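You operate a simulated robot arm through the tools that you are given. There is no shell and no other tool. Be economical: measure what you need, move in short steps, check, and stop when the job is done.

You are at the controls of a simulated two-armed robot. One attempt, no reset.

## Task
Take the blue brush and leave it in the round tub. Push the towels drawer shut. Push the lines drawer shut. Stack the 3 mm tin from the table half by the wall bench on top of the 30 mm tin. Put the beaker labelled "10 ml" from the island bench top in the floor of the sink. Take the flask from the island bench top and leave it on top of the teal reel. Take the joiner and put it on the yellow tray. Open the joiners drawer, fetch the funnel from the island bench top and set it in the inside of the joiners drawer, then shut the drawer. Take the 12 V motor from the long bench top and leave it on the teal tray. Take the short cylinder marked "1" from the long bench top and leave it on the window bench top. Put the small jar on the sink bench top away on the side bench top. Any order will do. Set down upright: beaker, flask, joiner, short cylinder, small jar.

Only the result counts: the job must be done as asked and must still hold three seconds after the hand-in. Knocking over, shifting, dropping, spilling or breaking anything else fails it. Flat cloth is picked up by pressing the open fingertips on it (5 to 10 N) and closing them slowly along it; thin cloth reads only 2 to 8 mm in the jaws.

## Robot
Two 7-joint arms with three-finger grippers on one trunk, on a base that drives. Base frame: it is fixed to the floor where the robot stands at the start and does not move with it; the origin is under the middle of the robot, x ahead of it, y to its left, z up; the surface under the hand at the start is at about z = 0.85. Lengths are in m, angles in degrees, forces in N, time in s.
The left shoulder is at the start at [0.082, 0.126, 1.133], the right one opposite. With the tool pointing down near the work surface each hand reaches from about 0.36 to 0.86 m from the robot's upright axis, wherever it stands, measured 20 degrees to its own side. Places, roughly: beaker [-1.25, 0.5, 1]; blue brush (3x3x24 cm) [0.7, 0.1, 1]; flask [-1, 1.25, 1]; floor of the sink (42x26 cm) [0.3, 9.26, 0.68]; funnel (7x7x9 cm) [-1.1, 2, 0.9]; inside of the joiners drawer [-0.8, 1.5, 0.6]; joiner (7x3x4 cm) [-0.7, 0.5, 0.9]; joiners drawer [-0.8, 1.5, 0.7]; lines drawer [0.1, -1.6, 0.7]; motor [-3.5, 1.75, 1]; round tub (23x17x13 cm) [-1.6, 0.7, 0.9]; short cylinder [-3.75, 6.75, 0.75]; side bench top [0.5, -2.5, 0.8]; small jar (7x7x9 cm) [-0.5, 9.3, 0.9]; teal reel (6x6x4 cm) [-0.9, 1, 0.9]; teal tray (23x13x3 cm) [-3.4, 1.5, 0.9]; tin [-1.75, -1.75, 1]; towels drawer [0.5, 0.1, 0.7]; window bench top [-2.1, 9.2, 0.8]; yellow tray (20x9x4 cm) [-3.5, -1.2, 0.9]. Payload 2.94 kg a hand.
Tool frame (each hand has its own): the origin (TCP) lies between the finger pads and is the grasp point; the fingertips stand 0.03 m ahead of it; z points along the fingers, y is the line along which they close. Largest opening 0.128 m; the body of the gripper starts 0.093 m behind the TCP.
Orientation is that of the tool frame in the base frame, as [roll, pitch, yaw] about the fixed x, y, z axes, in that order (R = Rz(yaw) Ry(pitch) Rx(roll)). With the fingers straight down and closing along the base's y, the tool's x points along the base's -x, its y along +y and its z along -z.

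## Interface
- The arms move only by the tool move_arm. It takes "left_moves", "right_moves" or both (then of equal length, played together; a hand with none holds still); each is a list of rows, each a list of 6 numbers: the shift along the tool's x, y, z in m, then the turn, a rotation vector about the tool's x, y, z in degrees. In form: [[x, y, z, ax, ay, az], ...]. A call has 1 to 20 rows; each row is the pose to reach, as a shift and turn from the pose commanded when the call began, along the tool's axes at that moment. "left_jaw" and "right_jaw" are, for a hand that has rows, the finger opening in m, from 0 to 0.128, set as the call begins (left out, the last holds). Rows are played at 5 a second. More than 0.05 m and 8.6 degrees between two rows, or a gripper value outside its range, and nothing of the call is played. Where a pose cannot be reached the arm comes as near as it can. A force on the tool above 40 N (or 10 N above the force at the start of the call, whichever is more), or a blocked arm, ends the call early, and 0.2 s more pass. Each finger halts on what it meets, pressing with about 20 N; the grip force reading is that of the motor and also rises with nothing between the fingers. The clock runs only during rows and for 0.2 s after the last one: add rows that repeat a pose to give the fingers time. It gives the time, the measured TCP pose, the force on the tool (base axes), the opening and the grip force at its end, in the units of the frame above (readings bear some noise), with the torque about the TCP (base axes, N m) and any sound that the robot's microphone picked up.
- Cameras (640 x 400 px; columns grow to the right, rows downward): "scene" is now at [0.1437, 0.0696, 1.2688]; the picture's right is [0.96, -0.27, 0.00], its down [-0.22, -0.79, -0.58] and it looks along [0.16, 0.56, -0.82] (base axes); focal length 214 px, centre (320, 200). "left" rides on the left gripper at [0.069, 0.015, -0.12] in its tool frame; the picture's right is [-0.22, 0.98, 0.00], its down [-0.82, -0.18, -0.54] and it looks along [-0.53, -0.12, 0.84] (tool axes); focal length 251 px, centre (320, 200). "right" rides on the right gripper at [0.069, -0.015, -0.12] in its tool frame; the picture's right is [0.21, 0.98, 0.00], its down [-0.82, 0.18, -0.54] and it looks along [-0.53, 0.12, 0.84] (tool axes); focal length 251 px, centre (320, 200). There is no depth. A picture from a camera that has moved, and an enlarged one, comes with that camera's place and axes in the base frame and with its lens.
- get_image(camera): a new picture of that camera. No time passes.
- raise_lower(by): slides the trunk up (or, below 0, down) by that many m; the arms and the scene camera ride with it, the base frame stays. It gives what a move gives, with no picture.
- roll_base(legs): drives the robot by 1 to 6 legs, each [ahead, left, turn to the left] in m, m and degrees, along the robot's own axes; the way and the turn of a leg run together, so that a leg with both is an arc; at most 1.5 m and 180 degrees a leg. The arms and the cameras ride along, it lands a little off, and it stops where it bumps. It gives what a move gives.
- head_to(pan, tilt): turns the head with the scene camera to pan (to the left, within 80 degrees either way) and tilt (down, from -29 to 69), counted from straight ahead of the robot. It gives what a move gives.
- inspect(camera, box): a new picture of the part [left, top, right, bottom] of that camera's present view, enlarged. No time passes.
- hand_in(): hands the job in; it is judged then, once.

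Work in short steps. Places have to be worked out from the pictures, the camera data and where the tool is seen: move nearer, look again, correct. Check each grasp and each placing, and mend what went wrong. You have 546 turns and 334 pictures in all, those below and enlarged ones among them. Open the grippers and draw the arms clear of the work before you hand the job in, unless the task says otherwise.

The tools are called after ">>>" as a command line: name --argument value ..., lists and objects as JSON in quotes. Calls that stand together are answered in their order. move_arm: Moves the arms, as the interface text tells. Its arguments: {"type":"object","properties":{"left_moves":{"type":"array","items":{"type":"array","items":{"type":"number"}}},"left_jaw":{"type":"number"},"right_moves":{"type":"array","items":{"type":"array","items":{"type":"number"}}},"right_jaw":{"type":"number"}},"required":[]} The other tools are called the same way: raise_lower (by) slides the trunk up or down; roll_base (legs) drives the base; head_to (pan, tilt) turns the head that bears the scene camera; get_image (camera) takes a picture; inspect (camera, box) takes an enlarged picture of a part of a camera's view; hand_in () hands the job in.

At the start:

```text
t: 0.0
left_tcp_pos: [0.3894, 0.4926, 1.1228]
left_tcp_rot: [180.0, -0.1, 179.9]
left_wrist_force: [0.0, -0.6, -0.3]
left_torque: [0.03, 0.02, -0.01]
left_finger_gap: 0.1277
left_gripper_force: 0.0
right_tcp_pos: [0.5261, 0.0773, 1.1717]
right_tcp_rot: [179.9, 0.1, 180.0]
right_wrist_force: [-1.0, -0.1, 0.4]
right_torque: [0.04, 0.0, 0.03]
right_finger_gap: 0.128
right_gripper_force: 0.1
trunk travel left (down, up): [-0.35, 0.197]
robot x, y, heading: [0.0013, 0.0012, -0.1]
head pan, tilt: [74.3, 54.7]
```

scene: 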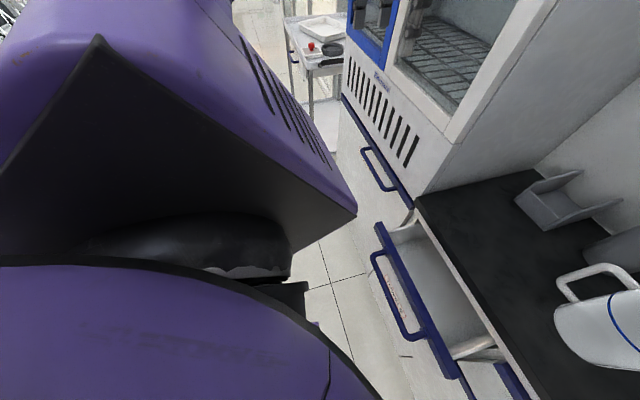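
right: 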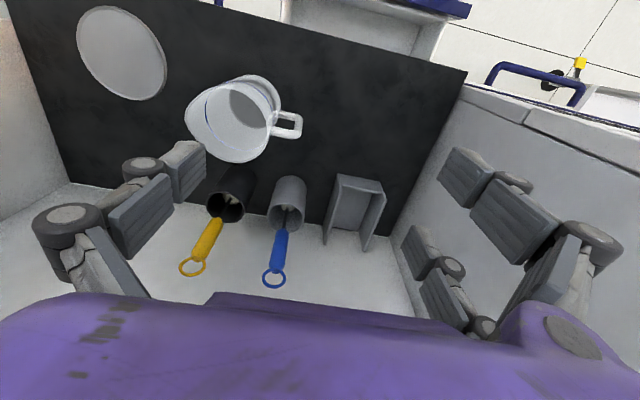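
left: 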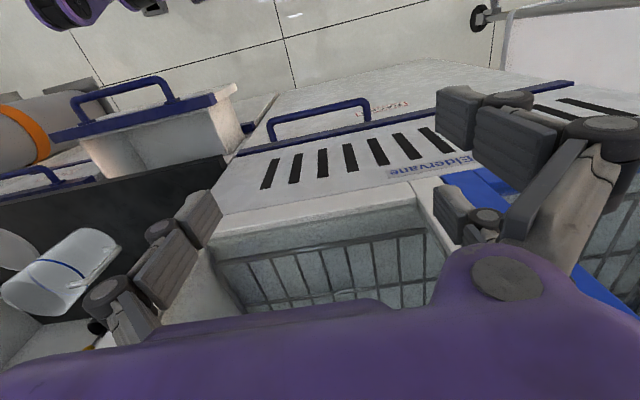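

I begin by looking straight ahead with the head camera to see the bench in front.

>>> head_to --pan 0 --tilt 45

>>> get_image --camera "scene"

```text
t: 1.5
left_tcp_pos: [0.3886, 0.4917, 1.1239]
left_tcp_rot: [179.9, 0.1, 179.9]
left_wrist_force: [0.1, 0.1, 0.0]
left_torque: [-0.03, 0.0, 0.01]
left_finger_gap: 0.1281
left_gripper_force: 0.1
right_tcp_pos: [0.5263, 0.0775, 1.1714]
right_tcp_rot: [-180.0, 0.0, -180.0]
right_wrist_force: [0.0, 0.5, -1.5]
right_torque: [0.02, 0.01, 0.04]
right_finger_gap: 0.1282
right_gripper_force: 0.0
trunk travel left (down, up): [-0.35, 0.197]
robot x, y, heading: [0.0017, 0.0027, -0.2]
head pan, tilt: [0.0, 45.0]
```

```text
330 pictures are left
camera scene: at [0.193, 0.0388, 1.2782], right [0.49, -0.87, 0.0], down [-0.64, -0.36, -0.67], along [0.59, 0.33, -0.74], focal length 214 px, centre (320, 200)
```

scene: 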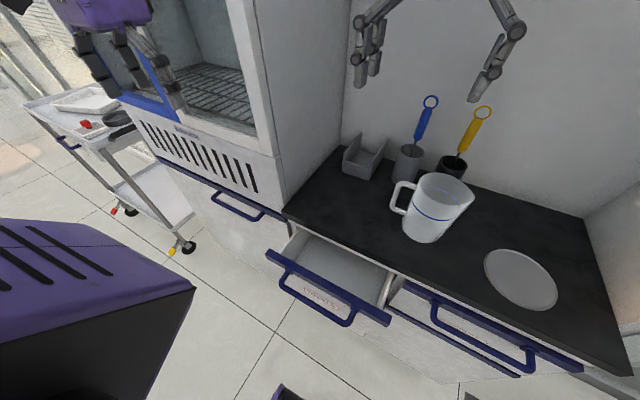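

The blue brush stands in a cup, handle at about (0.72, 0.058), from z 0.99 to 1.09 by triangulation. I bring the right hand over it with the jaws part open.

>>> move_arm --right_moves '[[-0.045, -0.004, 0, 0, 0, 0], [-0.09, -0.009, 0, 0, 0, 0], [-0.135, -0.014, 0, 0, 0, 0], [-0.18, -0.019, 0, 0, 0, 0], [-0.194, -0.0195, 0, 0, 0, 0], [-0.194, -0.0195, 0, 0, 0, 0]]' --right_jaw 0.06

>>> get_image --camera "right"

>>> get_image --camera "scene"

```text
t: 2.9
left_tcp_pos: [0.3893, 0.4905, 1.122]
left_tcp_rot: [-180.0, 0.0, 179.9]
left_wrist_force: [0.4, 0.1, -0.8]
left_torque: [-0.02, -0.02, -0.03]
left_finger_gap: 0.1277
left_gripper_force: 0.1
right_tcp_pos: [0.7223, 0.0547, 1.1689]
right_tcp_rot: [-180.0, -0.1, 179.7]
right_wrist_force: [-0.3, 0.1, 0.1]
right_torque: [0.01, 0.07, -0.01]
right_finger_gap: 0.06
right_gripper_force: 0.0
trunk travel left (down, up): [-0.35, 0.197]
robot x, y, heading: [0.001, -0.0015, 0.2]
head pan, tilt: [0.0, 45.0]
```

```text
329 pictures are left
camera right: at [0.654, 0.0402, 1.2885], right [-0.21, 0.98, 0.0], down [0.82, 0.18, 0.54], along [0.53, 0.12, -0.84], focal length 251 px, centre (320, 200)
```

right: 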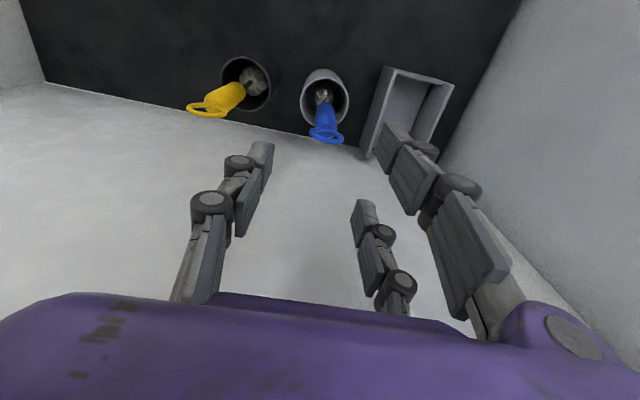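

```text
328 pictures are left
camera scene: at [0.1937, 0.0383, 1.2789], right [0.49, -0.87, 0.0], down [-0.64, -0.36, -0.68], along [0.59, 0.34, -0.73], focal length 214 px, centre (320, 200)
```

scene: 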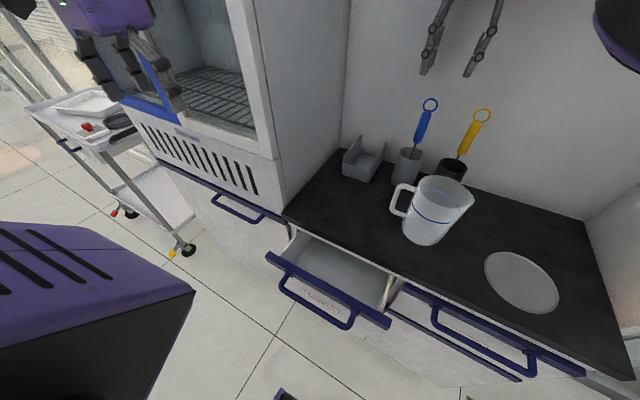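

Handle confirmed at (0.72, 0.058); I descend 0.135 m and then close.

>>> move_arm --right_moves '[[0.002, 0.003, 0.045, 0, 0, 0], [0.002, 0.003, 0.09, 0, 0, 0], [0.002, 0.003, 0.135, 0, 0, 0], [0.002, 0.003, 0.135, 0, 0, 0]]' --right_jaw 0.06

>>> get_image --camera "right"

>>> get_image --camera "scene"

```text
t: 3.9
left_tcp_pos: [0.3888, 0.4922, 1.1235]
left_tcp_rot: [-180.0, 0.0, -180.0]
left_wrist_force: [0.4, 1.0, -0.1]
left_torque: [-0.02, -0.03, 0.03]
left_finger_gap: 0.128
left_gripper_force: 0.0
right_tcp_pos: [0.7175, 0.0614, 1.0348]
right_tcp_rot: [-180.0, 0.1, 179.9]
right_wrist_force: [-0.6, -0.4, -0.2]
right_torque: [0.01, -0.02, 0.03]
right_finger_gap: 0.06
right_gripper_force: 0.1
trunk travel left (down, up): [-0.35, 0.197]
robot x, y, heading: [0.0002, 0.0003, -0.1]
head pan, tilt: [0.0, 45.0]
```

```text
327 pictures are left
camera right: at [0.6496, 0.0459, 1.1555], right [-0.21, 0.98, 0.0], down [0.82, 0.18, 0.54], along [0.53, 0.12, -0.84], focal length 251 px, centre (320, 200)
```

right: 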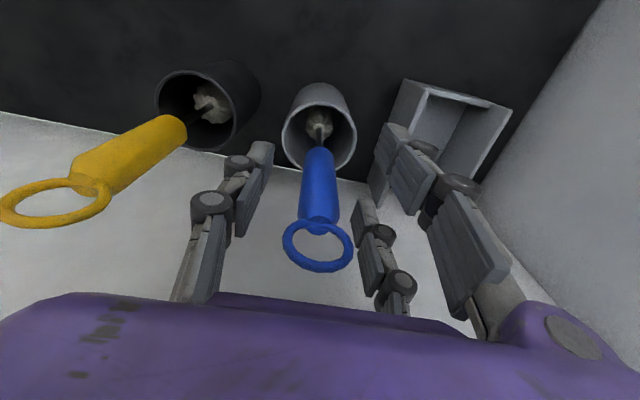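

```text
326 pictures are left
camera scene: at [0.1931, 0.0391, 1.2794], right [0.49, -0.87, 0.0], down [-0.64, -0.36, -0.68], along [0.6, 0.34, -0.73], focal length 214 px, centre (320, 200)
```

scene: 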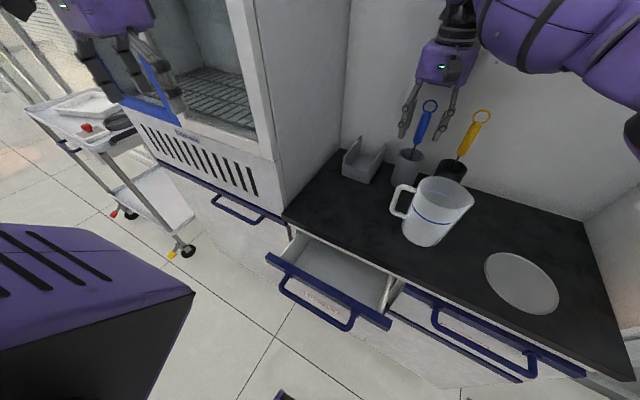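

The handle is centred between the fingers; I close and then lift.

>>> move_arm --right_moves '[[0, 0, 0, 0, 0, 0], [0, 0, 0, 0, 0, 0], [0, 0, 0, 0, 0, 0], [0, 0, 0, 0, 0, 0]]' --right_jaw 0.0

>>> move_arm --right_moves '[[0, 0, -0.045, 0, 0, 0], [0, 0, -0.09, 0, 0, 0], [0, 0, -0.135, 0, 0, 0], [0, 0, -0.18, 0, 0, 0], [0, 0, -0.18, 0, 0, 0]]'

>>> get_image --camera "right"

>>> get_image --camera "scene"

```text
t: 4.9
left_tcp_pos: [0.3893, 0.4917, 1.1229]
left_tcp_rot: [-180.0, 0.0, 180.0]
left_wrist_force: [0.0, -1.2, -0.4]
left_torque: [0.0, 0.01, 0.0]
left_finger_gap: 0.1279
left_gripper_force: 0.0
right_tcp_pos: [0.7193, 0.0603, 1.0347]
right_tcp_rot: [180.0, 0.0, -180.0]
right_wrist_force: [-0.6, -0.9, -0.2]
right_torque: [0.02, 0.02, 0.01]
right_finger_gap: 0.0001
right_gripper_force: 2.7
trunk travel left (down, up): [-0.35, 0.197]
robot x, y, heading: [0.0005, 0.0003, -0.2]
head pan, tilt: [0.0, 45.0]
```

```text
t: 6.3
left_tcp_pos: [0.3892, 0.4919, 1.1228]
left_tcp_rot: [180.0, -0.1, 179.9]
left_wrist_force: [-0.1, 0.3, -1.3]
left_torque: [0.01, -0.02, -0.04]
left_finger_gap: 0.1281
left_gripper_force: 0.0
right_tcp_pos: [0.7181, 0.033, 1.166]
right_tcp_rot: [-179.9, -3.4, 178.3]
right_wrist_force: [-0.4, -0.4, 0.6]
right_torque: [0.01, 0.03, 0.01]
right_finger_gap: 0.0001
right_gripper_force: 3.4
right hand out of reach, approached as far as the arm can: row 4, 5
trunk travel left (down, up): [-0.35, 0.197]
robot x, y, heading: [-0.0018, -0.0011, 0.2]
head pan, tilt: [0.0, 45.0]
stopped in row 5 (right hand): the arm was blocked; the commanded pose is now the measured one
```

```text
325 pictures are left
camera right: at [0.6573, 0.0214, 1.2897], right [-0.19, 0.98, 0.01], down [0.86, 0.16, 0.49], along [0.48, 0.1, -0.87], focal length 251 px, centre (320, 200)
```

right: 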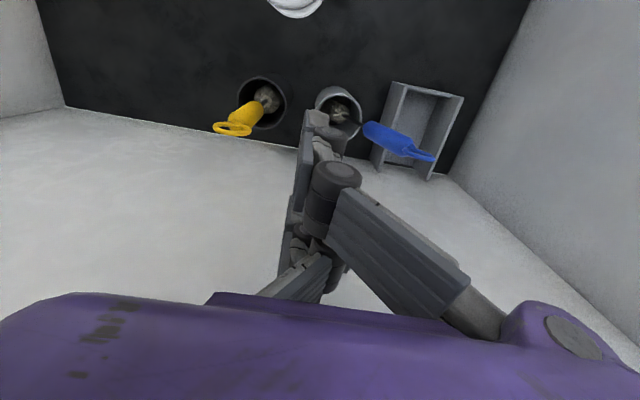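

```text
324 pictures are left
camera scene: at [0.1951, 0.0394, 1.2819], right [0.49, -0.87, 0.0], down [-0.62, -0.35, -0.71], along [0.62, 0.35, -0.71], focal length 214 px, centre (320, 200)
```

scene: 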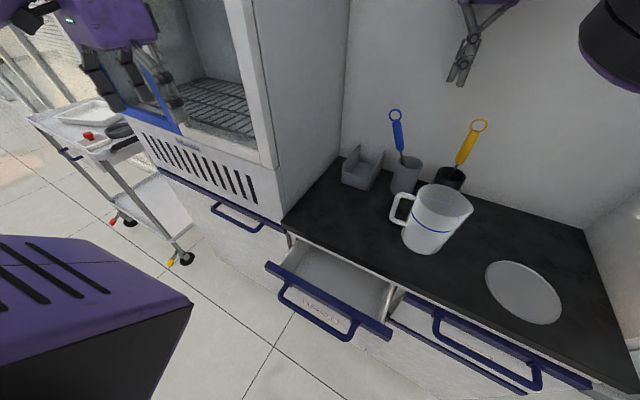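

The grasp missed: the gap closed to 0 and the brush now leans to the left in its cup. I raise the trunk for more reach and look again.

>>> raise_lower --by 0.15

>>> move_arm --right_moves '[[0.03, 0.03, 0.0, 0, -3.4, 0], [0.03, 0.03, 0.0, 0, -3.4, 0], [0.03, 0.03, 0.0, 0, -3.4, 0]]' --right_jaw 0.07

>>> inspect --camera "right" --box '[160, 40, 480, 240]'

>>> inspect --camera "scene" --box '[320, 60, 520, 200]'

```text
t: 7.8
left_tcp_pos: [0.3984, 0.4931, 1.2663]
left_tcp_rot: [179.9, 0.2, 180.0]
left_wrist_force: [-0.9, -0.5, 0.0]
left_torque: [0.05, 0.06, -0.02]
left_finger_gap: 0.128
left_gripper_force: 0.1
right_tcp_pos: [0.6954, 0.009, 1.3342]
right_tcp_rot: [-178.1, -1.0, 176.1]
right_wrist_force: [0.4, 0.6, 1.1]
right_torque: [-0.02, -0.04, -0.01]
right_finger_gap: 0.0
right_gripper_force: 3.3
trunk travel left (down, up): [-0.491, 0.056]
robot x, y, heading: [0.0029, 0.0021, 0.2]
head pan, tilt: [0.0, 45.0]
stopped: the arm was blocked; the commanded pose is now the measured one
```

```text
t: 8.6
left_tcp_pos: [0.4033, 0.4939, 1.2615]
left_tcp_rot: [-179.9, -0.2, -180.0]
left_wrist_force: [0.2, -0.2, 1.0]
left_torque: [0.0, -0.02, 0.01]
left_finger_gap: 0.128
left_gripper_force: 0.0
right_tcp_pos: [0.6754, 0.0406, 1.3281]
right_tcp_rot: [-178.2, 1.8, 175.9]
right_wrist_force: [-0.7, 1.4, 0.4]
right_torque: [0.0, 0.02, -0.02]
right_finger_gap: 0.0699
right_gripper_force: 0.1
trunk travel left (down, up): [-0.491, 0.056]
robot x, y, heading: [-0.001, -0.0013, -0.1]
head pan, tilt: [0.0, 45.0]
```

```text
2.00 times, centred on (320, 140) of right
camera zoom: at [0.6022, 0.0359, 1.4449], right [-0.14, 0.99, -0.04], down [0.82, 0.14, 0.56], along [0.56, 0.05, -0.83], focal length 503 px, centre (320, 320)
```

zoom: 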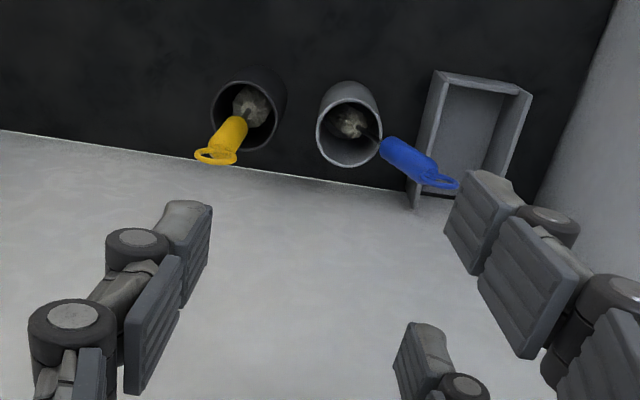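

```text
2.86 times, centred on (420, 130) of scene
camera zoom: at [0.1634, 0.0024, 1.4353], right [0.0, -1.0, 0.0], down [-0.72, 0.0, -0.7], along [0.7, 0.0, -0.72], focal length 613 px, centre (34, 400)
```

zoom: 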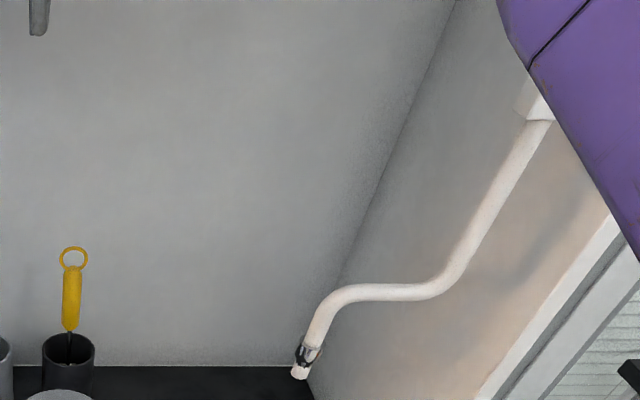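

The picture shows the gripper really has one finger on -y and two on +y with a gap between them, so a thin rod along the fingers slips through. The brush now leans left (handle about (0.716,0.092,0.985)–(0.716,0.133,1.07)). I tilt the hand 45° forward so the rod lies across the fingers.

>>> move_arm --right_moves '[[0.012, 0.012, 0.028, 0, -7.5, 0], [0.025, 0.024, 0.056, 0, -15, 0], [0.037, 0.036, 0.084, 0, -22.5, 0], [0.05, 0.048, 0.112, 0, -30, 0], [0.062, 0.06, 0.14, 0, -37.5, 0], [0.075, 0.072, 0.168, 0, -45, 0], [0.075, 0.072, 0.168, 0, -45, 0]]' --right_jaw 0.07

>>> get_image --camera "right"

```text
t: 10.2
left_tcp_pos: [0.3879, 0.4922, 1.2676]
left_tcp_rot: [-179.9, 0.7, -179.9]
left_wrist_force: [0.2, 0.2, 0.6]
left_torque: [0.02, -0.04, 0.01]
left_finger_gap: 0.1279
left_gripper_force: 0.0
right_tcp_pos: [0.5965, 0.1123, 1.1696]
right_tcp_rot: [-177.6, 48.2, 177.8]
right_wrist_force: [-0.3, -0.2, -0.2]
right_torque: [0.01, 0.02, 0.03]
right_finger_gap: 0.0697
right_gripper_force: 0.0
trunk travel left (down, up): [-0.491, 0.056]
robot x, y, heading: [-0.0023, 0.0005, 0.1]
head pan, tilt: [0.0, 45.0]
```

```text
321 pictures are left
camera right: at [0.4608, 0.1076, 1.1967], right [-0.08, 0.98, -0.19], down [0.16, 0.2, 0.97], along [0.98, 0.04, -0.17], focal length 251 px, centre (320, 200)
```

right: 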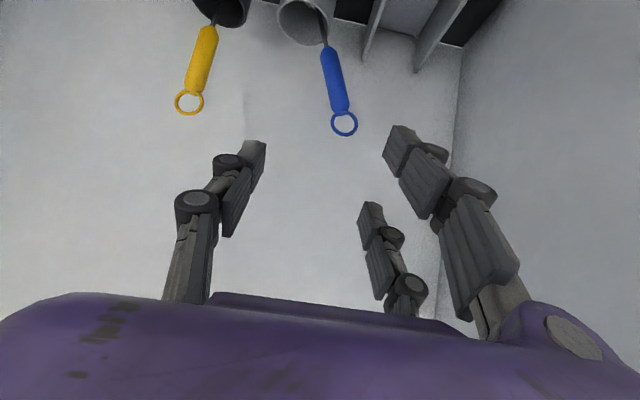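

Handle mid estimated at (0.716, 0.108, 1.017), leaning 25°. I roll the hand -30° and approach part way, then check.

>>> move_arm --right_moves '[[0.009, 0.0, 0.03, 0, 0, -7.5], [0.018, 0.0, 0.06, 0, 0, -15], [0.026, -0.002, 0.09, 0, 0, -22.5], [0.034, -0.004, 0.12, 0, 0, -30], [0.034, -0.004, 0.13, 0, 0, -30]]' --right_jaw 0.08

>>> get_image --camera "right"

```text
t: 11.4
left_tcp_pos: [0.3886, 0.4921, 1.2678]
left_tcp_rot: [-180.0, 0.5, -179.9]
left_wrist_force: [-0.2, 0.2, -0.7]
left_torque: [-0.02, -0.02, 0.0]
left_finger_gap: 0.1281
left_gripper_force: 0.0
right_tcp_pos: [0.67, 0.1013, 1.0566]
right_tcp_rot: [-149.2, 39.0, -142.0]
right_wrist_force: [-0.3, 0.0, 0.3]
right_torque: [-0.02, -0.04, 0.04]
right_finger_gap: 0.08
right_gripper_force: 0.0
trunk travel left (down, up): [-0.491, 0.056]
robot x, y, heading: [0.0012, 0.0016, 0.0]
head pan, tilt: [0.0, 45.0]
```

```text
320 pictures are left
camera right: at [0.543, 0.0633, 1.0982], right [-0.4, 0.75, -0.52], down [0.05, 0.59, 0.81], along [0.92, 0.29, -0.28], focal length 251 px, centre (320, 200)
```

right: 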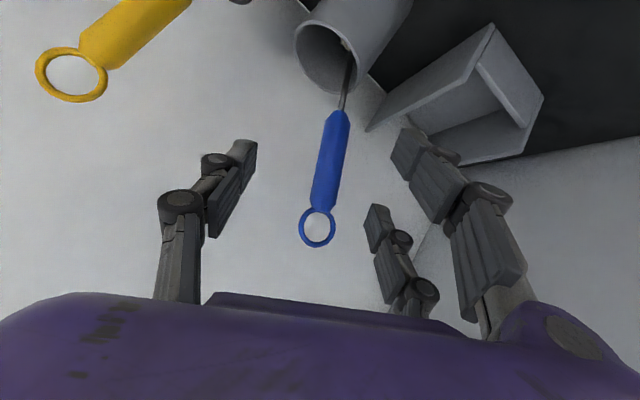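

The handle lies nicely across the fingers. I move in 62 mm with a small y correction, then close.

>>> move_arm --right_moves '[[-0.002, 0.005, 0.03, 0, 0, 0], [-0.004, 0.009, 0.062, 0, 0, 0], [-0.004, 0.009, 0.062, 0, 0, 0]]' --right_jaw 0.08

>>> move_arm --right_moves '[[0, 0, 0, 0, 0, 0], [0, 0, 0, 0, 0, 0], [0, 0, 0, 0, 0, 0], [0, 0, 0, 0, 0, 0]]' --right_jaw 0.0

>>> get_image --camera "right"

```text
t: 12.2
left_tcp_pos: [0.3875, 0.492, 1.2681]
left_tcp_rot: [-180.0, 0.5, 179.9]
left_wrist_force: [0.3, 0.5, 0.1]
left_torque: [-0.03, 0.02, 0.0]
left_finger_gap: 0.1281
left_gripper_force: 0.0
right_tcp_pos: [0.7135, 0.1062, 1.013]
right_tcp_rot: [-149.2, 39.0, -142.0]
right_wrist_force: [-0.4, -0.2, 0.6]
right_torque: [0.02, 0.02, -0.01]
right_finger_gap: 0.08
right_gripper_force: 0.1
trunk travel left (down, up): [-0.491, 0.056]
robot x, y, heading: [-0.0029, -0.001, 0.1]
head pan, tilt: [0.0, 45.0]
```

```text
t: 13.2
left_tcp_pos: [0.3874, 0.4918, 1.2654]
left_tcp_rot: [-179.9, 0.6, 180.0]
left_wrist_force: [-0.5, -0.6, -0.2]
left_torque: [0.05, 0.01, -0.03]
left_finger_gap: 0.1279
left_gripper_force: 0.1
right_tcp_pos: [0.7155, 0.1079, 1.0139]
right_tcp_rot: [-149.3, 39.0, -142.1]
right_wrist_force: [-0.4, 5.6, -0.8]
right_torque: [0.89, 0.13, -0.07]
right_finger_gap: 0.0198
right_gripper_force: 20.2
trunk travel left (down, up): [-0.491, 0.056]
robot x, y, heading: [0.0006, -0.0024, -0.1]
head pan, tilt: [0.0, 45.0]
```

```text
319 pictures are left
camera right: at [0.5885, 0.0702, 1.0556], right [-0.4, 0.75, -0.52], down [0.05, 0.59, 0.81], along [0.91, 0.3, -0.28], focal length 251 px, centre (320, 200)
```

right: 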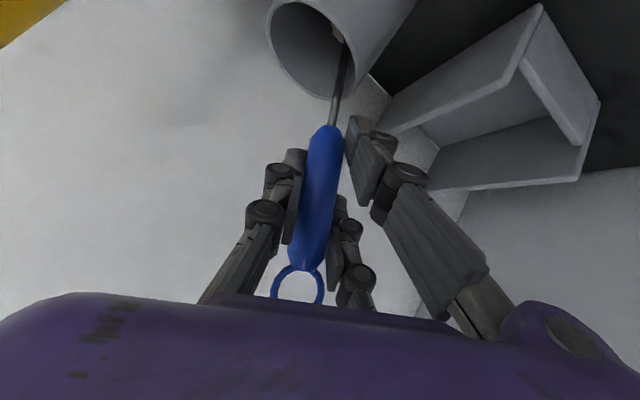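

The brush is held (19.8 mm gap). I lift it along its own axis first, then straight up, clear of the cup.

>>> move_arm --right_moves '[[-0.0155, 0, -0.0127, 0, 0, 0], [-0.031, 0, -0.0255, 0, 0, 0], [-0.0465, 0, -0.038, 0, 0, 0], [-0.062, 0, -0.051, 0, 0, 0], [-0.069, 0, -0.057, 0, 0, 0], [-0.094, -0.016, -0.084, 0, 0, 0], [-0.119, -0.032, -0.111, 0, 0, 0], [-0.144, -0.048, -0.138, 0, 0, 0], [-0.144, -0.048, -0.138, 0, 0, 0]]'

>>> get_image --camera "scene"

>>> get_image --camera "right"

```text
t: 15.2
left_tcp_pos: [0.3887, 0.4922, 1.2663]
left_tcp_rot: [-180.0, 0.5, -180.0]
left_wrist_force: [0.0, 0.4, -0.4]
left_torque: [-0.02, 0.01, -0.02]
left_finger_gap: 0.128
left_gripper_force: 0.0
right_tcp_pos: [0.7139, 0.1426, 1.2152]
right_tcp_rot: [-149.3, 38.9, -142.1]
right_wrist_force: [0.2, -0.5, 0.3]
right_torque: [0.02, -0.02, -0.01]
right_finger_gap: 0.019
right_gripper_force: 20.5
trunk travel left (down, up): [-0.491, 0.056]
robot x, y, heading: [0.0, -0.0009, 0.2]
head pan, tilt: [0.0, 45.0]
```

```text
318 pictures are left
camera scene: at [0.146, 0.0, 1.4373], right [0.0, -1.0, 0.0], down [-0.71, 0.0, -0.71], along [0.71, 0.0, -0.71], focal length 214 px, centre (320, 200)
```

scene: 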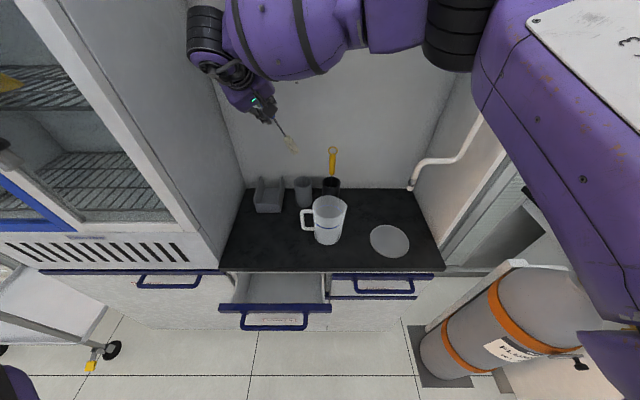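

```text
317 pictures are left
camera right: at [0.5885, 0.1049, 1.2581], right [-0.4, 0.75, -0.52], down [0.05, 0.59, 0.81], along [0.92, 0.29, -0.28], focal length 251 px, centre (320, 200)
```

right: 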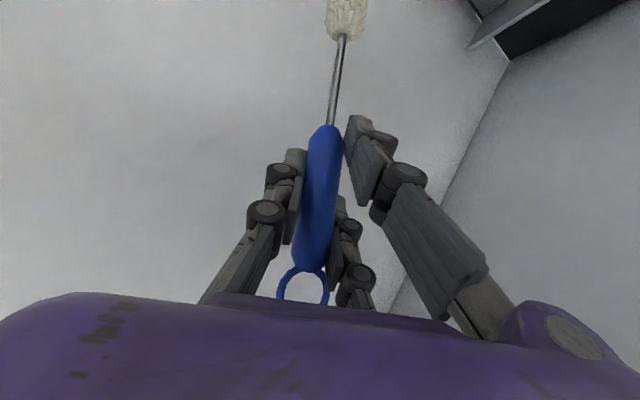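

The brush is out. I inspect the open drawer's label.

>>> inspect --camera "scene" --box '[200, 250, 440, 400]'

```text
2.67 times, centred on (320, 325) of scene
camera zoom: at [0.146, 0.0, 1.4373], right [0.0, -1.0, 0.0], down [-0.71, 0.0, -0.71], along [0.71, 0.0, -0.71], focal length 572 px, centre (320, -133)
```

zoom: 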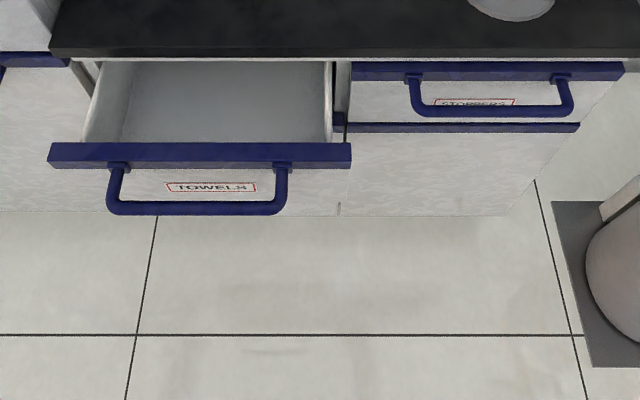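

Towels drawer confirmed, front at x≈0.36. I first draw the right hand with the brush back toward the robot.

>>> move_arm --right_moves '[[-0.03, -0.02, -0.033, 0, 0, 0], [0.0, -0.04, -0.055, 0, 0, 0], [0.03, -0.06, -0.078, 0, 0, 0], [0.06, -0.08, -0.1, 0, 0, 0], [0.09, -0.1, -0.12, 0, 0, 0], [0.12, -0.12, -0.14, 0, 0, 0], [0.15, -0.135, -0.16, 0, 0, 0], [0.18, -0.15, -0.18, 0, 0, 0], [0.18, -0.15, -0.18, 0, 0, 0]]'

>>> head_to --pan 80 --tilt 35

>>> get_image --camera "scene"

```text
t: 17.2
left_tcp_pos: [0.3884, 0.4929, 1.2672]
left_tcp_rot: [180.0, 0.5, -180.0]
left_wrist_force: [-0.5, 0.7, -0.6]
left_torque: [-0.04, 0.01, 0.0]
left_finger_gap: 0.1278
left_gripper_force: 0.0
right_tcp_pos: [0.5126, -0.0631, 1.2819]
right_tcp_rot: [-149.1, 38.9, -142.1]
right_wrist_force: [0.5, -0.1, -0.8]
right_torque: [-0.02, 0.01, 0.0]
right_finger_gap: 0.0191
right_gripper_force: 19.5
trunk travel left (down, up): [-0.491, 0.056]
robot x, y, heading: [0.002, 0.0006, -0.1]
head pan, tilt: [0.0, 45.0]
```

```text
t: 18.7
left_tcp_pos: [0.3885, 0.4914, 1.2674]
left_tcp_rot: [-180.0, 0.5, -180.0]
left_wrist_force: [1.0, 0.0, -0.5]
left_torque: [0.0, 0.02, 0.0]
left_finger_gap: 0.1278
left_gripper_force: 0.0
right_tcp_pos: [0.5109, -0.0647, 1.2823]
right_tcp_rot: [-149.2, 38.9, -142.1]
right_wrist_force: [-0.1, 0.6, -0.9]
right_torque: [0.06, 0.03, 0.01]
right_finger_gap: 0.0189
right_gripper_force: 20.1
trunk travel left (down, up): [-0.491, 0.056]
robot x, y, heading: [0.004, -0.0002, 0.3]
head pan, tilt: [80.0, 35.0]
```

```text
315 pictures are left
camera scene: at [0.0796, 0.0866, 1.4523], right [0.98, -0.17, 0.0], down [-0.1, -0.56, -0.82], along [0.14, 0.81, -0.57], focal length 214 px, centre (320, 200)
```

scene: 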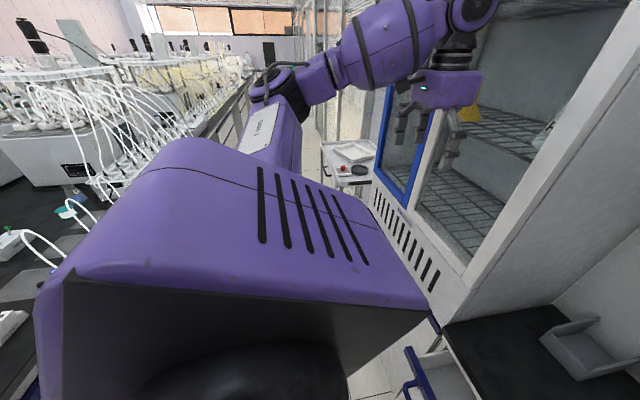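

The aisle looks tight, so I retract the right hand further before shifting the base right to get the left hand a good reach on the drawer.

>>> move_arm --right_moves '[[0.032, -0.012, -0.024, 0, 0, 0], [0.064, -0.023, -0.047, 0, 0, 0], [0.097, -0.035, -0.071, 0, 0, 0], [0.129, -0.046, -0.094, 0, 0, 0], [0.161, -0.058, -0.118, 0, 0, 0], [0.161, -0.058, -0.118, 0, 0, 0]]'

>>> head_to --pan 0 --tilt 50

>>> get_image --camera "scene"

```text
t: 20.1
left_tcp_pos: [0.3847, 0.4893, 1.2695]
left_tcp_rot: [179.9, 0.7, 180.0]
left_wrist_force: [-1.0, -0.5, 0.3]
left_torque: [0.03, -0.02, 0.0]
left_finger_gap: 0.1279
left_gripper_force: 0.1
right_tcp_pos: [0.4153, -0.1873, 1.3581]
right_tcp_rot: [-149.3, 39.1, -142.1]
right_wrist_force: [0.0, -0.7, 1.0]
right_torque: [0.03, -0.02, 0.02]
right_finger_gap: 0.0193
right_gripper_force: 20.2
right hand out of reach, approached as far as the arm can: row 2, 3, 4, 5, 6
trunk travel left (down, up): [-0.491, 0.056]
robot x, y, heading: [0.0008, -0.0014, 0.1]
head pan, tilt: [80.0, 35.0]
```

```text
t: 21.6
left_tcp_pos: [0.388, 0.491, 1.2674]
left_tcp_rot: [180.0, 0.5, -180.0]
left_wrist_force: [-0.3, 0.1, -0.5]
left_torque: [0.02, -0.02, -0.01]
left_finger_gap: 0.128
left_gripper_force: 0.0
right_tcp_pos: [0.4191, -0.1834, 1.3581]
right_tcp_rot: [-149.3, 38.8, -142.2]
right_wrist_force: [0.5, -0.3, -0.1]
right_torque: [0.01, -0.01, 0.02]
right_finger_gap: 0.0193
right_gripper_force: 20.0
trunk travel left (down, up): [-0.491, 0.056]
robot x, y, heading: [0.0021, 0.0043, 0.0]
head pan, tilt: [0.0, 50.0]
```

```text
314 pictures are left
camera scene: at [0.1411, -0.0001, 1.4306], right [0.0, -1.0, 0.0], down [-0.77, 0.0, -0.64], along [0.64, 0.0, -0.77], focal length 214 px, centre (320, 200)
```

scene: 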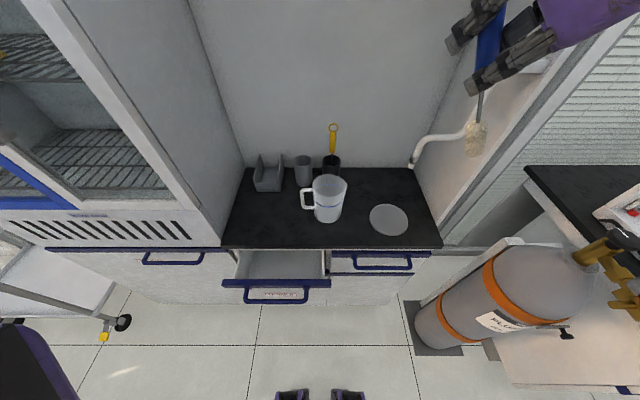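

The gas cylinder on the right makes a side shift risky. I instead turn the robot left 45° in place so the left shoulder gains distance from the drawer.

>>> roll_base --legs '[[0, 0, 45]]'

>>> head_to --pan -30 --tilt 60

>>> get_image --camera "scene"

>>> head_to --pan 80 --tilt 40

>>> get_image --camera "scene"

```text
t: 24.1
left_tcp_pos: [-0.0711, 0.622, 1.2681]
left_tcp_rot: [180.0, 0.5, -135.3]
left_wrist_force: [-0.8, 0.8, -0.1]
left_torque: [-0.02, -0.02, 0.0]
left_finger_gap: 0.1278
left_gripper_force: 0.0
right_tcp_pos: [0.4275, 0.1637, 1.3578]
right_tcp_rot: [-149.3, 38.8, -97.3]
right_wrist_force: [1.0, -0.1, 0.1]
right_torque: [0.0, 0.04, 0.0]
right_finger_gap: 0.0188
right_gripper_force: 20.1
trunk travel left (down, up): [-0.491, 0.056]
robot x, y, heading: [-0.0008, 0.0011, 45.0]
head pan, tilt: [0.0, 50.0]
```

```text
t: 25.1
left_tcp_pos: [-0.0708, 0.6234, 1.2667]
left_tcp_rot: [180.0, 0.5, -135.3]
left_wrist_force: [-0.1, -0.1, 0.1]
left_torque: [-0.02, -0.01, -0.05]
left_finger_gap: 0.1278
left_gripper_force: 0.0
right_tcp_pos: [0.4264, 0.1644, 1.3577]
right_tcp_rot: [-149.3, 38.9, -97.3]
right_wrist_force: [0.2, 0.8, -0.6]
right_torque: [0.0, -0.01, 0.03]
right_finger_gap: 0.0192
right_gripper_force: 19.7
trunk travel left (down, up): [-0.491, 0.056]
robot x, y, heading: [-0.0035, -0.0015, 45.0]
head pan, tilt: [-30.0, 60.0]
```

```text
313 pictures are left
camera scene: at [0.1101, 0.0623, 1.418], right [0.26, -0.97, 0.0], down [-0.84, -0.22, -0.5], along [0.48, 0.13, -0.87], focal length 214 px, centre (320, 200)
```

scene: 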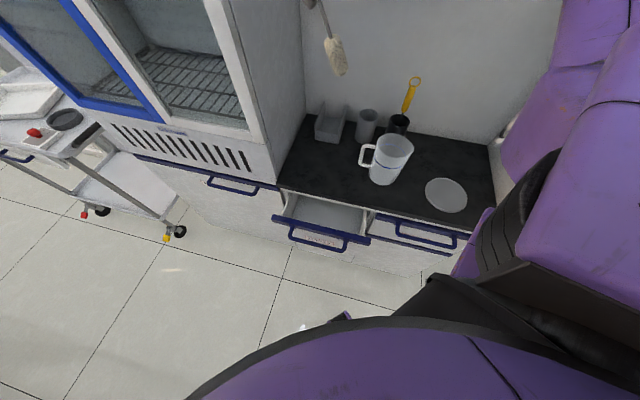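

```text
t: 26.9
left_tcp_pos: [-0.0718, 0.6227, 1.268]
left_tcp_rot: [179.9, 0.5, -135.1]
left_wrist_force: [0.4, 0.0, 0.2]
left_torque: [-0.01, 0.01, -0.01]
left_finger_gap: 0.128
left_gripper_force: 0.1
right_tcp_pos: [0.4269, 0.1644, 1.3569]
right_tcp_rot: [-149.3, 38.9, -97.3]
right_wrist_force: [-0.6, -0.9, -0.6]
right_torque: [-0.01, 0.02, -0.01]
right_finger_gap: 0.0191
right_gripper_force: 19.6
trunk travel left (down, up): [-0.491, 0.056]
robot x, y, heading: [0.0004, -0.0013, 44.9]
head pan, tilt: [80.0, 40.0]
```

```text
312 pictures are left
camera scene: at [-0.0029, 0.1149, 1.4447], right [0.82, 0.57, 0.0], down [0.37, -0.53, -0.77], along [-0.44, 0.63, -0.64], focal length 214 px, centre (320, 200)
```

scene: 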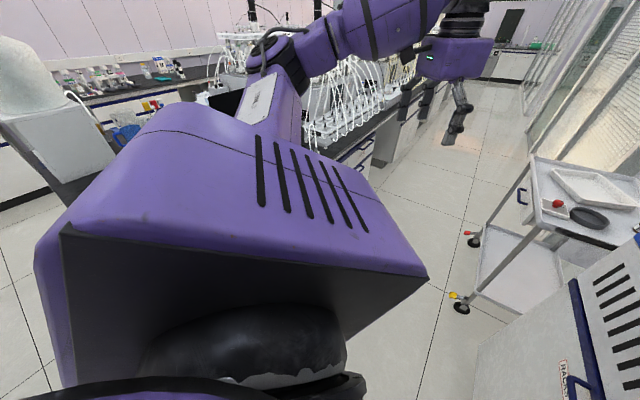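

There's open floor behind, so I back up 0.2 m and turn back partly, giving the left hand a comfortable distance to the drawer.

>>> roll_base --legs '[[-0.2, 0, 0], [0, 0, -30]]'

>>> head_to --pan 0 --tilt 55

>>> get_image --camera "scene"

```text
t: 30.0
left_tcp_pos: [0.1057, 0.4312, 1.2679]
left_tcp_rot: [179.9, 0.5, -165.2]
left_wrist_force: [-0.8, 0.5, -0.1]
left_torque: [0.01, -0.02, 0.0]
left_finger_gap: 0.1279
left_gripper_force: 0.1
right_tcp_pos: [0.3086, -0.2143, 1.3573]
right_tcp_rot: [-149.3, 38.8, -127.4]
right_wrist_force: [-0.9, 1.0, -0.1]
right_torque: [0.02, 0.02, 0.01]
right_finger_gap: 0.0193
right_gripper_force: 20.1
trunk travel left (down, up): [-0.491, 0.056]
robot x, y, heading: [-0.1435, -0.14, 14.6]
head pan, tilt: [80.0, 40.0]
```

```text
t: 31.6
left_tcp_pos: [0.1059, 0.4313, 1.2674]
left_tcp_rot: [-180.0, 0.5, -165.2]
left_wrist_force: [0.5, -0.1, 0.4]
left_torque: [-0.01, -0.01, 0.01]
left_finger_gap: 0.1278
left_gripper_force: 0.1
right_tcp_pos: [0.3094, -0.2157, 1.3579]
right_tcp_rot: [-149.3, 38.9, -127.5]
right_wrist_force: [-0.1, 0.6, -0.2]
right_torque: [0.0, 0.0, -0.01]
right_finger_gap: 0.0189
right_gripper_force: 19.4
trunk travel left (down, up): [-0.491, 0.056]
robot x, y, heading: [-0.1451, -0.1418, 14.7]
head pan, tilt: [0.0, 55.0]
```

```text
311 pictures are left
camera scene: at [-0.0354, -0.0622, 1.4337], right [0.81, -0.58, 0.0], down [-0.43, -0.6, -0.67], along [0.39, 0.55, -0.74], focal length 214 px, centre (320, 200)
```

scene: 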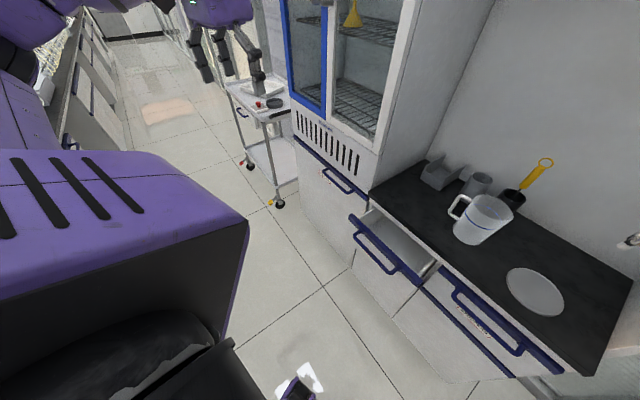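

Drawer front bar is at about (0.364, 0.105, 0.79), its handle a bit nearer. I bring the left hand, closed, in front of it.

>>> move_arm --left_moves '[[-0.006, -0.043, 0.021, 0, 0, 3], [-0.012, -0.086, 0.042, 0, 0, 6], [-0.018, -0.129, 0.064, 0, 0, 9], [-0.024, -0.172, 0.085, 0, 0, 12], [-0.03, -0.215, 0.106, 0, 0, 14.8], [-0.036, -0.258, 0.127, 0, 0, 14.8], [-0.042, -0.301, 0.149, 0, 0, 14.8], [-0.048, -0.344, 0.17, 0, 0, 14.8], [-0.048, -0.344, 0.17, 0, 0, 14.8]]' --left_jaw 0.0

>>> get_image --camera "left"

```text
t: 33.5
left_tcp_pos: [0.2403, 0.1103, 1.0974]
left_tcp_rot: [180.0, 0.6, 180.0]
left_wrist_force: [0.5, 0.6, 0.2]
left_torque: [0.01, 0.02, -0.05]
left_finger_gap: 0.0
left_gripper_force: 2.8
right_tcp_pos: [0.3072, -0.2141, 1.3586]
right_tcp_rot: [-149.3, 39.0, -127.4]
right_wrist_force: [0.1, -0.1, -0.9]
right_torque: [0.03, -0.01, 0.0]
right_finger_gap: 0.0193
right_gripper_force: 20.1
trunk travel left (down, up): [-0.491, 0.056]
robot x, y, heading: [-0.1427, -0.1438, 14.8]
head pan, tilt: [0.0, 55.0]
```

```text
310 pictures are left
camera left: at [0.1706, 0.1249, 1.2174], right [0.21, 0.98, 0.0], down [0.82, -0.18, 0.55], along [0.54, -0.11, -0.84], focal length 251 px, centre (320, 200)
```

left: 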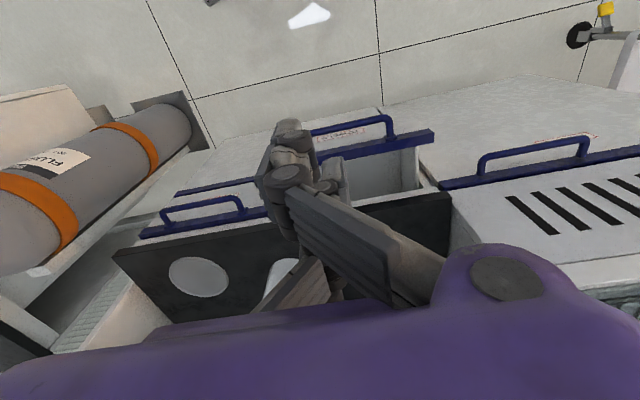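

I lower the fist in front of the drawer handle.

>>> move_arm --left_moves '[[0, 0, 0.045, 0, 0, 0], [0, 0, 0.09, 0, 0, 0], [0, 0, 0.135, 0, 0, 0], [0, 0, 0.18, 0, 0, 0], [0, 0, 0.225, 0, 0, 0], [0, 0, 0.27, 0, 0, 0], [0, 0, 0.32, 0, 0, 0], [0, 0, 0.32, 0, 0, 0]]'

>>> get_image --camera "scene"

```text
t: 35.4
left_tcp_pos: [0.1929, 0.1758, 0.882]
left_tcp_rot: [180.0, 0.5, 180.0]
left_wrist_force: [0.0, 0.0, 1.3]
left_torque: [0.02, 0.0, 0.02]
left_finger_gap: 0.0
left_gripper_force: 3.1
left hand out of reach, approached as far as the arm can: row 3, 4, 5, 6, 7, 8
right_tcp_pos: [0.3077, -0.2137, 1.3575]
right_tcp_rot: [-149.3, 38.9, -127.3]
right_wrist_force: [-0.1, 0.6, -0.4]
right_torque: [-0.01, 0.01, 0.0]
right_finger_gap: 0.0191
right_gripper_force: 19.3
trunk travel left (down, up): [-0.491, 0.056]
robot x, y, heading: [-0.1459, -0.1455, 14.8]
head pan, tilt: [0.0, 55.0]
```

```text
309 pictures are left
camera scene: at [-0.0115, -0.1083, 1.424], right [0.26, -0.97, 0.0], down [-0.79, -0.21, -0.57], along [0.55, 0.15, -0.82], focal length 214 px, centre (320, 200)
```

scene: 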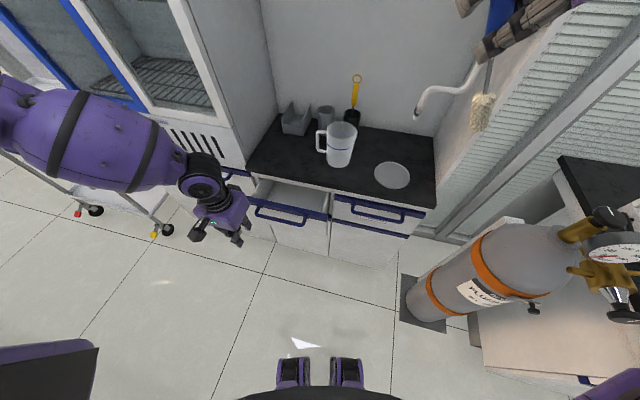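

The left hand stopped at its reach limit, so I lower the trunk 0.17 m.

>>> raise_lower --by -0.17

>>> get_image --camera "left"

```text
t: 37.3
left_tcp_pos: [0.1899, 0.1762, 0.7127]
left_tcp_rot: [179.9, 0.5, 180.0]
left_wrist_force: [0.0, -0.2, 0.2]
left_torque: [-0.02, -0.01, 0.01]
left_finger_gap: 0.0003
left_gripper_force: 3.3
right_tcp_pos: [0.3548, -0.2036, 1.0903]
right_tcp_rot: [-159.3, 27.3, -133.0]
right_wrist_force: [0.1, 0.4, -0.9]
right_torque: [0.0, -0.02, -0.01]
right_finger_gap: 0.0189
right_gripper_force: 20.1
trunk travel left (down, up): [-0.321, 0.226]
robot x, y, heading: [-0.1429, -0.1439, 14.9]
head pan, tilt: [0.0, 55.0]
```

```text
308 pictures are left
camera left: at [0.1198, 0.1906, 0.8328], right [0.22, 0.98, 0.0], down [0.82, -0.18, 0.55], along [0.54, -0.11, -0.84], focal length 251 px, centre (320, 200)
```

left: 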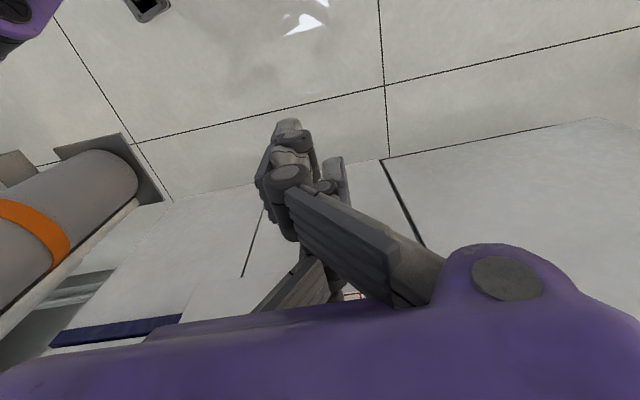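

I raise slightly to handle height and push ahead in small steps until the drawer meets its stop.

>>> move_arm --left_moves '[[-0.02, -0.03, -0.03, 0, 0, 0], [-0.05, -0.056, -0.04, 0, 0, 0], [-0.08, -0.056, -0.04, 0, 0, 0], [-0.1, -0.056, -0.04, 0, 0, 0], [-0.12, -0.056, -0.04, 0, 0, 0], [-0.135, -0.056, -0.04, 0, 0, 0], [-0.15, -0.056, -0.04, 0, 0, 0], [-0.165, -0.056, -0.04, 0, 0, 0], [-0.18, -0.056, -0.04, 0, 0, 0], [-0.195, -0.056, -0.04, 0, 0, 0], [-0.21, -0.056, -0.04, 0, 0, 0]]'

>>> get_image --camera "scene"

```text
t: 39.7
left_tcp_pos: [0.3141, 0.1257, 0.7682]
left_tcp_rot: [179.7, 0.4, 179.8]
left_wrist_force: [-0.4, -0.1, -0.9]
left_torque: [0.02, -0.01, -0.01]
left_finger_gap: 0.0001
left_gripper_force: 3.5
left hand out of reach, approached as far as the arm can: row 5, 6, 7, 8, 9, 10, 11
right_tcp_pos: [0.354, -0.2029, 1.0902]
right_tcp_rot: [-159.3, 27.3, -133.0]
right_wrist_force: [0.8, -0.3, -0.2]
right_torque: [0.01, -0.01, 0.01]
right_finger_gap: 0.0191
right_gripper_force: 19.9
trunk travel left (down, up): [-0.321, 0.226]
robot x, y, heading: [-0.1408, -0.1421, 14.7]
head pan, tilt: [0.0, 55.0]
```

```text
307 pictures are left
camera scene: at [0.053, -0.091, 1.2402], right [0.26, -0.97, 0.0], down [-0.79, -0.21, -0.57], along [0.55, 0.15, -0.82], focal length 214 px, centre (320, 200)
```

scene: 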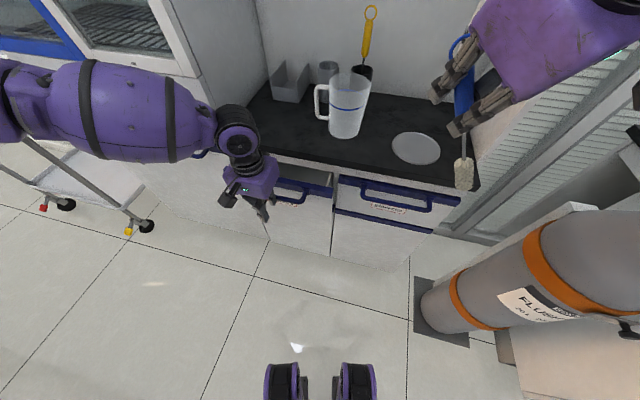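

The left arm is at a limit at this height and the brush is low over the plate edge. I raise the right hand, back the left hand off, then lower the trunk for better low reach.

>>> move_arm --right_moves '[[-0.01, -0.005, -0.04, 0, 0, 0], [-0.02, -0.01, -0.08, 0, 0, 0], [-0.03, -0.015, -0.12, 0, 0, 0], [-0.04, -0.02, -0.15, 0, 0, 0], [-0.04, -0.02, -0.15, 0, 0, 0]]' --left_moves '[[0.03, 0, -0.03, 0, 0, 0], [0.06, 0, -0.06, 0, 0, 0], [0.08, 0, -0.1, 0, 0, 0], [0.08, 0, -0.14, 0, 0, 0], [0.08, 0, -0.14, 0, 0, 0]]'

>>> raise_lower --by -0.15

>>> get_image --camera "scene"

```text
t: 40.9
left_tcp_pos: [0.2329, 0.1273, 0.907]
left_tcp_rot: [179.9, 0.4, 180.0]
left_wrist_force: [0.4, 0.8, 0.3]
left_torque: [-0.02, 0.03, 0.02]
left_finger_gap: 0.0
left_gripper_force: 2.9
right_tcp_pos: [0.3082, -0.2028, 1.24]
right_tcp_rot: [-159.3, 27.1, -133.0]
right_wrist_force: [-0.1, -0.8, -0.7]
right_torque: [-0.02, 0.02, 0.01]
right_finger_gap: 0.0193
right_gripper_force: 19.6
trunk travel left (down, up): [-0.321, 0.226]
robot x, y, heading: [-0.1429, -0.1381, 15.0]
head pan, tilt: [0.0, 55.0]
```

```text
t: 42.6
left_tcp_pos: [0.2323, 0.1266, 0.7577]
left_tcp_rot: [179.8, 0.4, -180.0]
left_wrist_force: [-0.5, 0.4, -0.3]
left_torque: [0.01, -0.01, 0.01]
left_finger_gap: 0.0
left_gripper_force: 3.0
right_tcp_pos: [0.3059, -0.2033, 1.0903]
right_tcp_rot: [-159.4, 27.4, -132.9]
right_wrist_force: [0.1, -0.5, -0.1]
right_torque: [0.05, 0.0, 0.01]
right_finger_gap: 0.0192
right_gripper_force: 20.2
trunk travel left (down, up): [-0.171, 0.376]
robot x, y, heading: [-0.1428, -0.1433, 14.9]
head pan, tilt: [0.0, 55.0]
```

```text
306 pictures are left
camera scene: at [0.0977, -0.0793, 1.082], right [0.26, -0.97, 0.0], down [-0.79, -0.21, -0.57], along [0.55, 0.15, -0.82], focal length 214 px, centre (320, 200)
```

scene: 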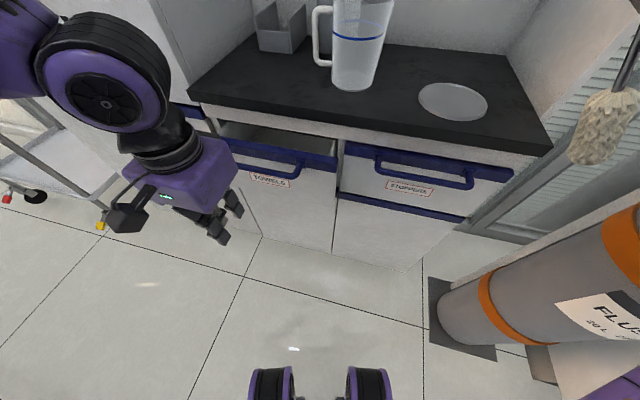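

Now I push the drawer: the fist goes forward in small steps.

>>> move_arm --left_moves '[[-0.03, -0.015, 0, 0, 0, 0], [-0.06, -0.03, 0, 0, 0, 0], [-0.08, -0.03, 0, 0, 0, 0], [-0.095, -0.03, 0, 0, 0, 0], [-0.11, -0.03, 0, 0, 0, 0], [-0.125, -0.03, 0, 0, 0, 0], [-0.14, -0.03, 0, 0, 0, 0], [-0.155, -0.03, 0, 0, 0, 0], [-0.17, -0.03, 0, 0, 0, 0], [-0.18, -0.03, 0, 0, 0, 0]]'

>>> get_image --camera "scene"

```text
t: 44.4
left_tcp_pos: [0.3756, 0.0973, 0.7565]
left_tcp_rot: [179.6, -0.8, 179.5]
left_wrist_force: [-12.6, 2.8, 5.2]
left_torque: [-0.09, -0.19, -0.09]
left_finger_gap: 0.0
left_gripper_force: 3.2
right_tcp_pos: [0.3056, -0.2019, 1.0908]
right_tcp_rot: [-159.2, 27.2, -132.8]
right_wrist_force: [0.4, -0.4, -0.4]
right_torque: [0.02, 0.01, -0.04]
right_finger_gap: 0.0189
right_gripper_force: 19.9
trunk travel left (down, up): [-0.171, 0.376]
robot x, y, heading: [-0.1405, -0.1417, 15.0]
head pan, tilt: [0.0, 55.0]
stopped in row 8 (left hand): the force on the tool passed its limit at 50 N (the readings are from after the stop); the commanded pose is now the measured one
```

```text
305 pictures are left
camera scene: at [0.0975, -0.0784, 1.0819], right [0.26, -0.97, 0.0], down [-0.79, -0.21, -0.57], along [0.55, 0.15, -0.82], focal length 214 px, centre (320, 200)
```

scene: 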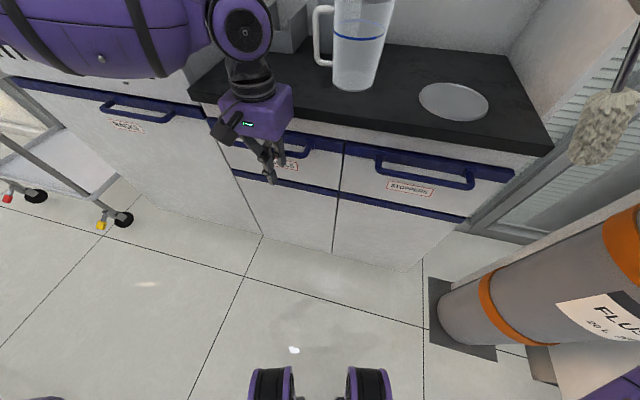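

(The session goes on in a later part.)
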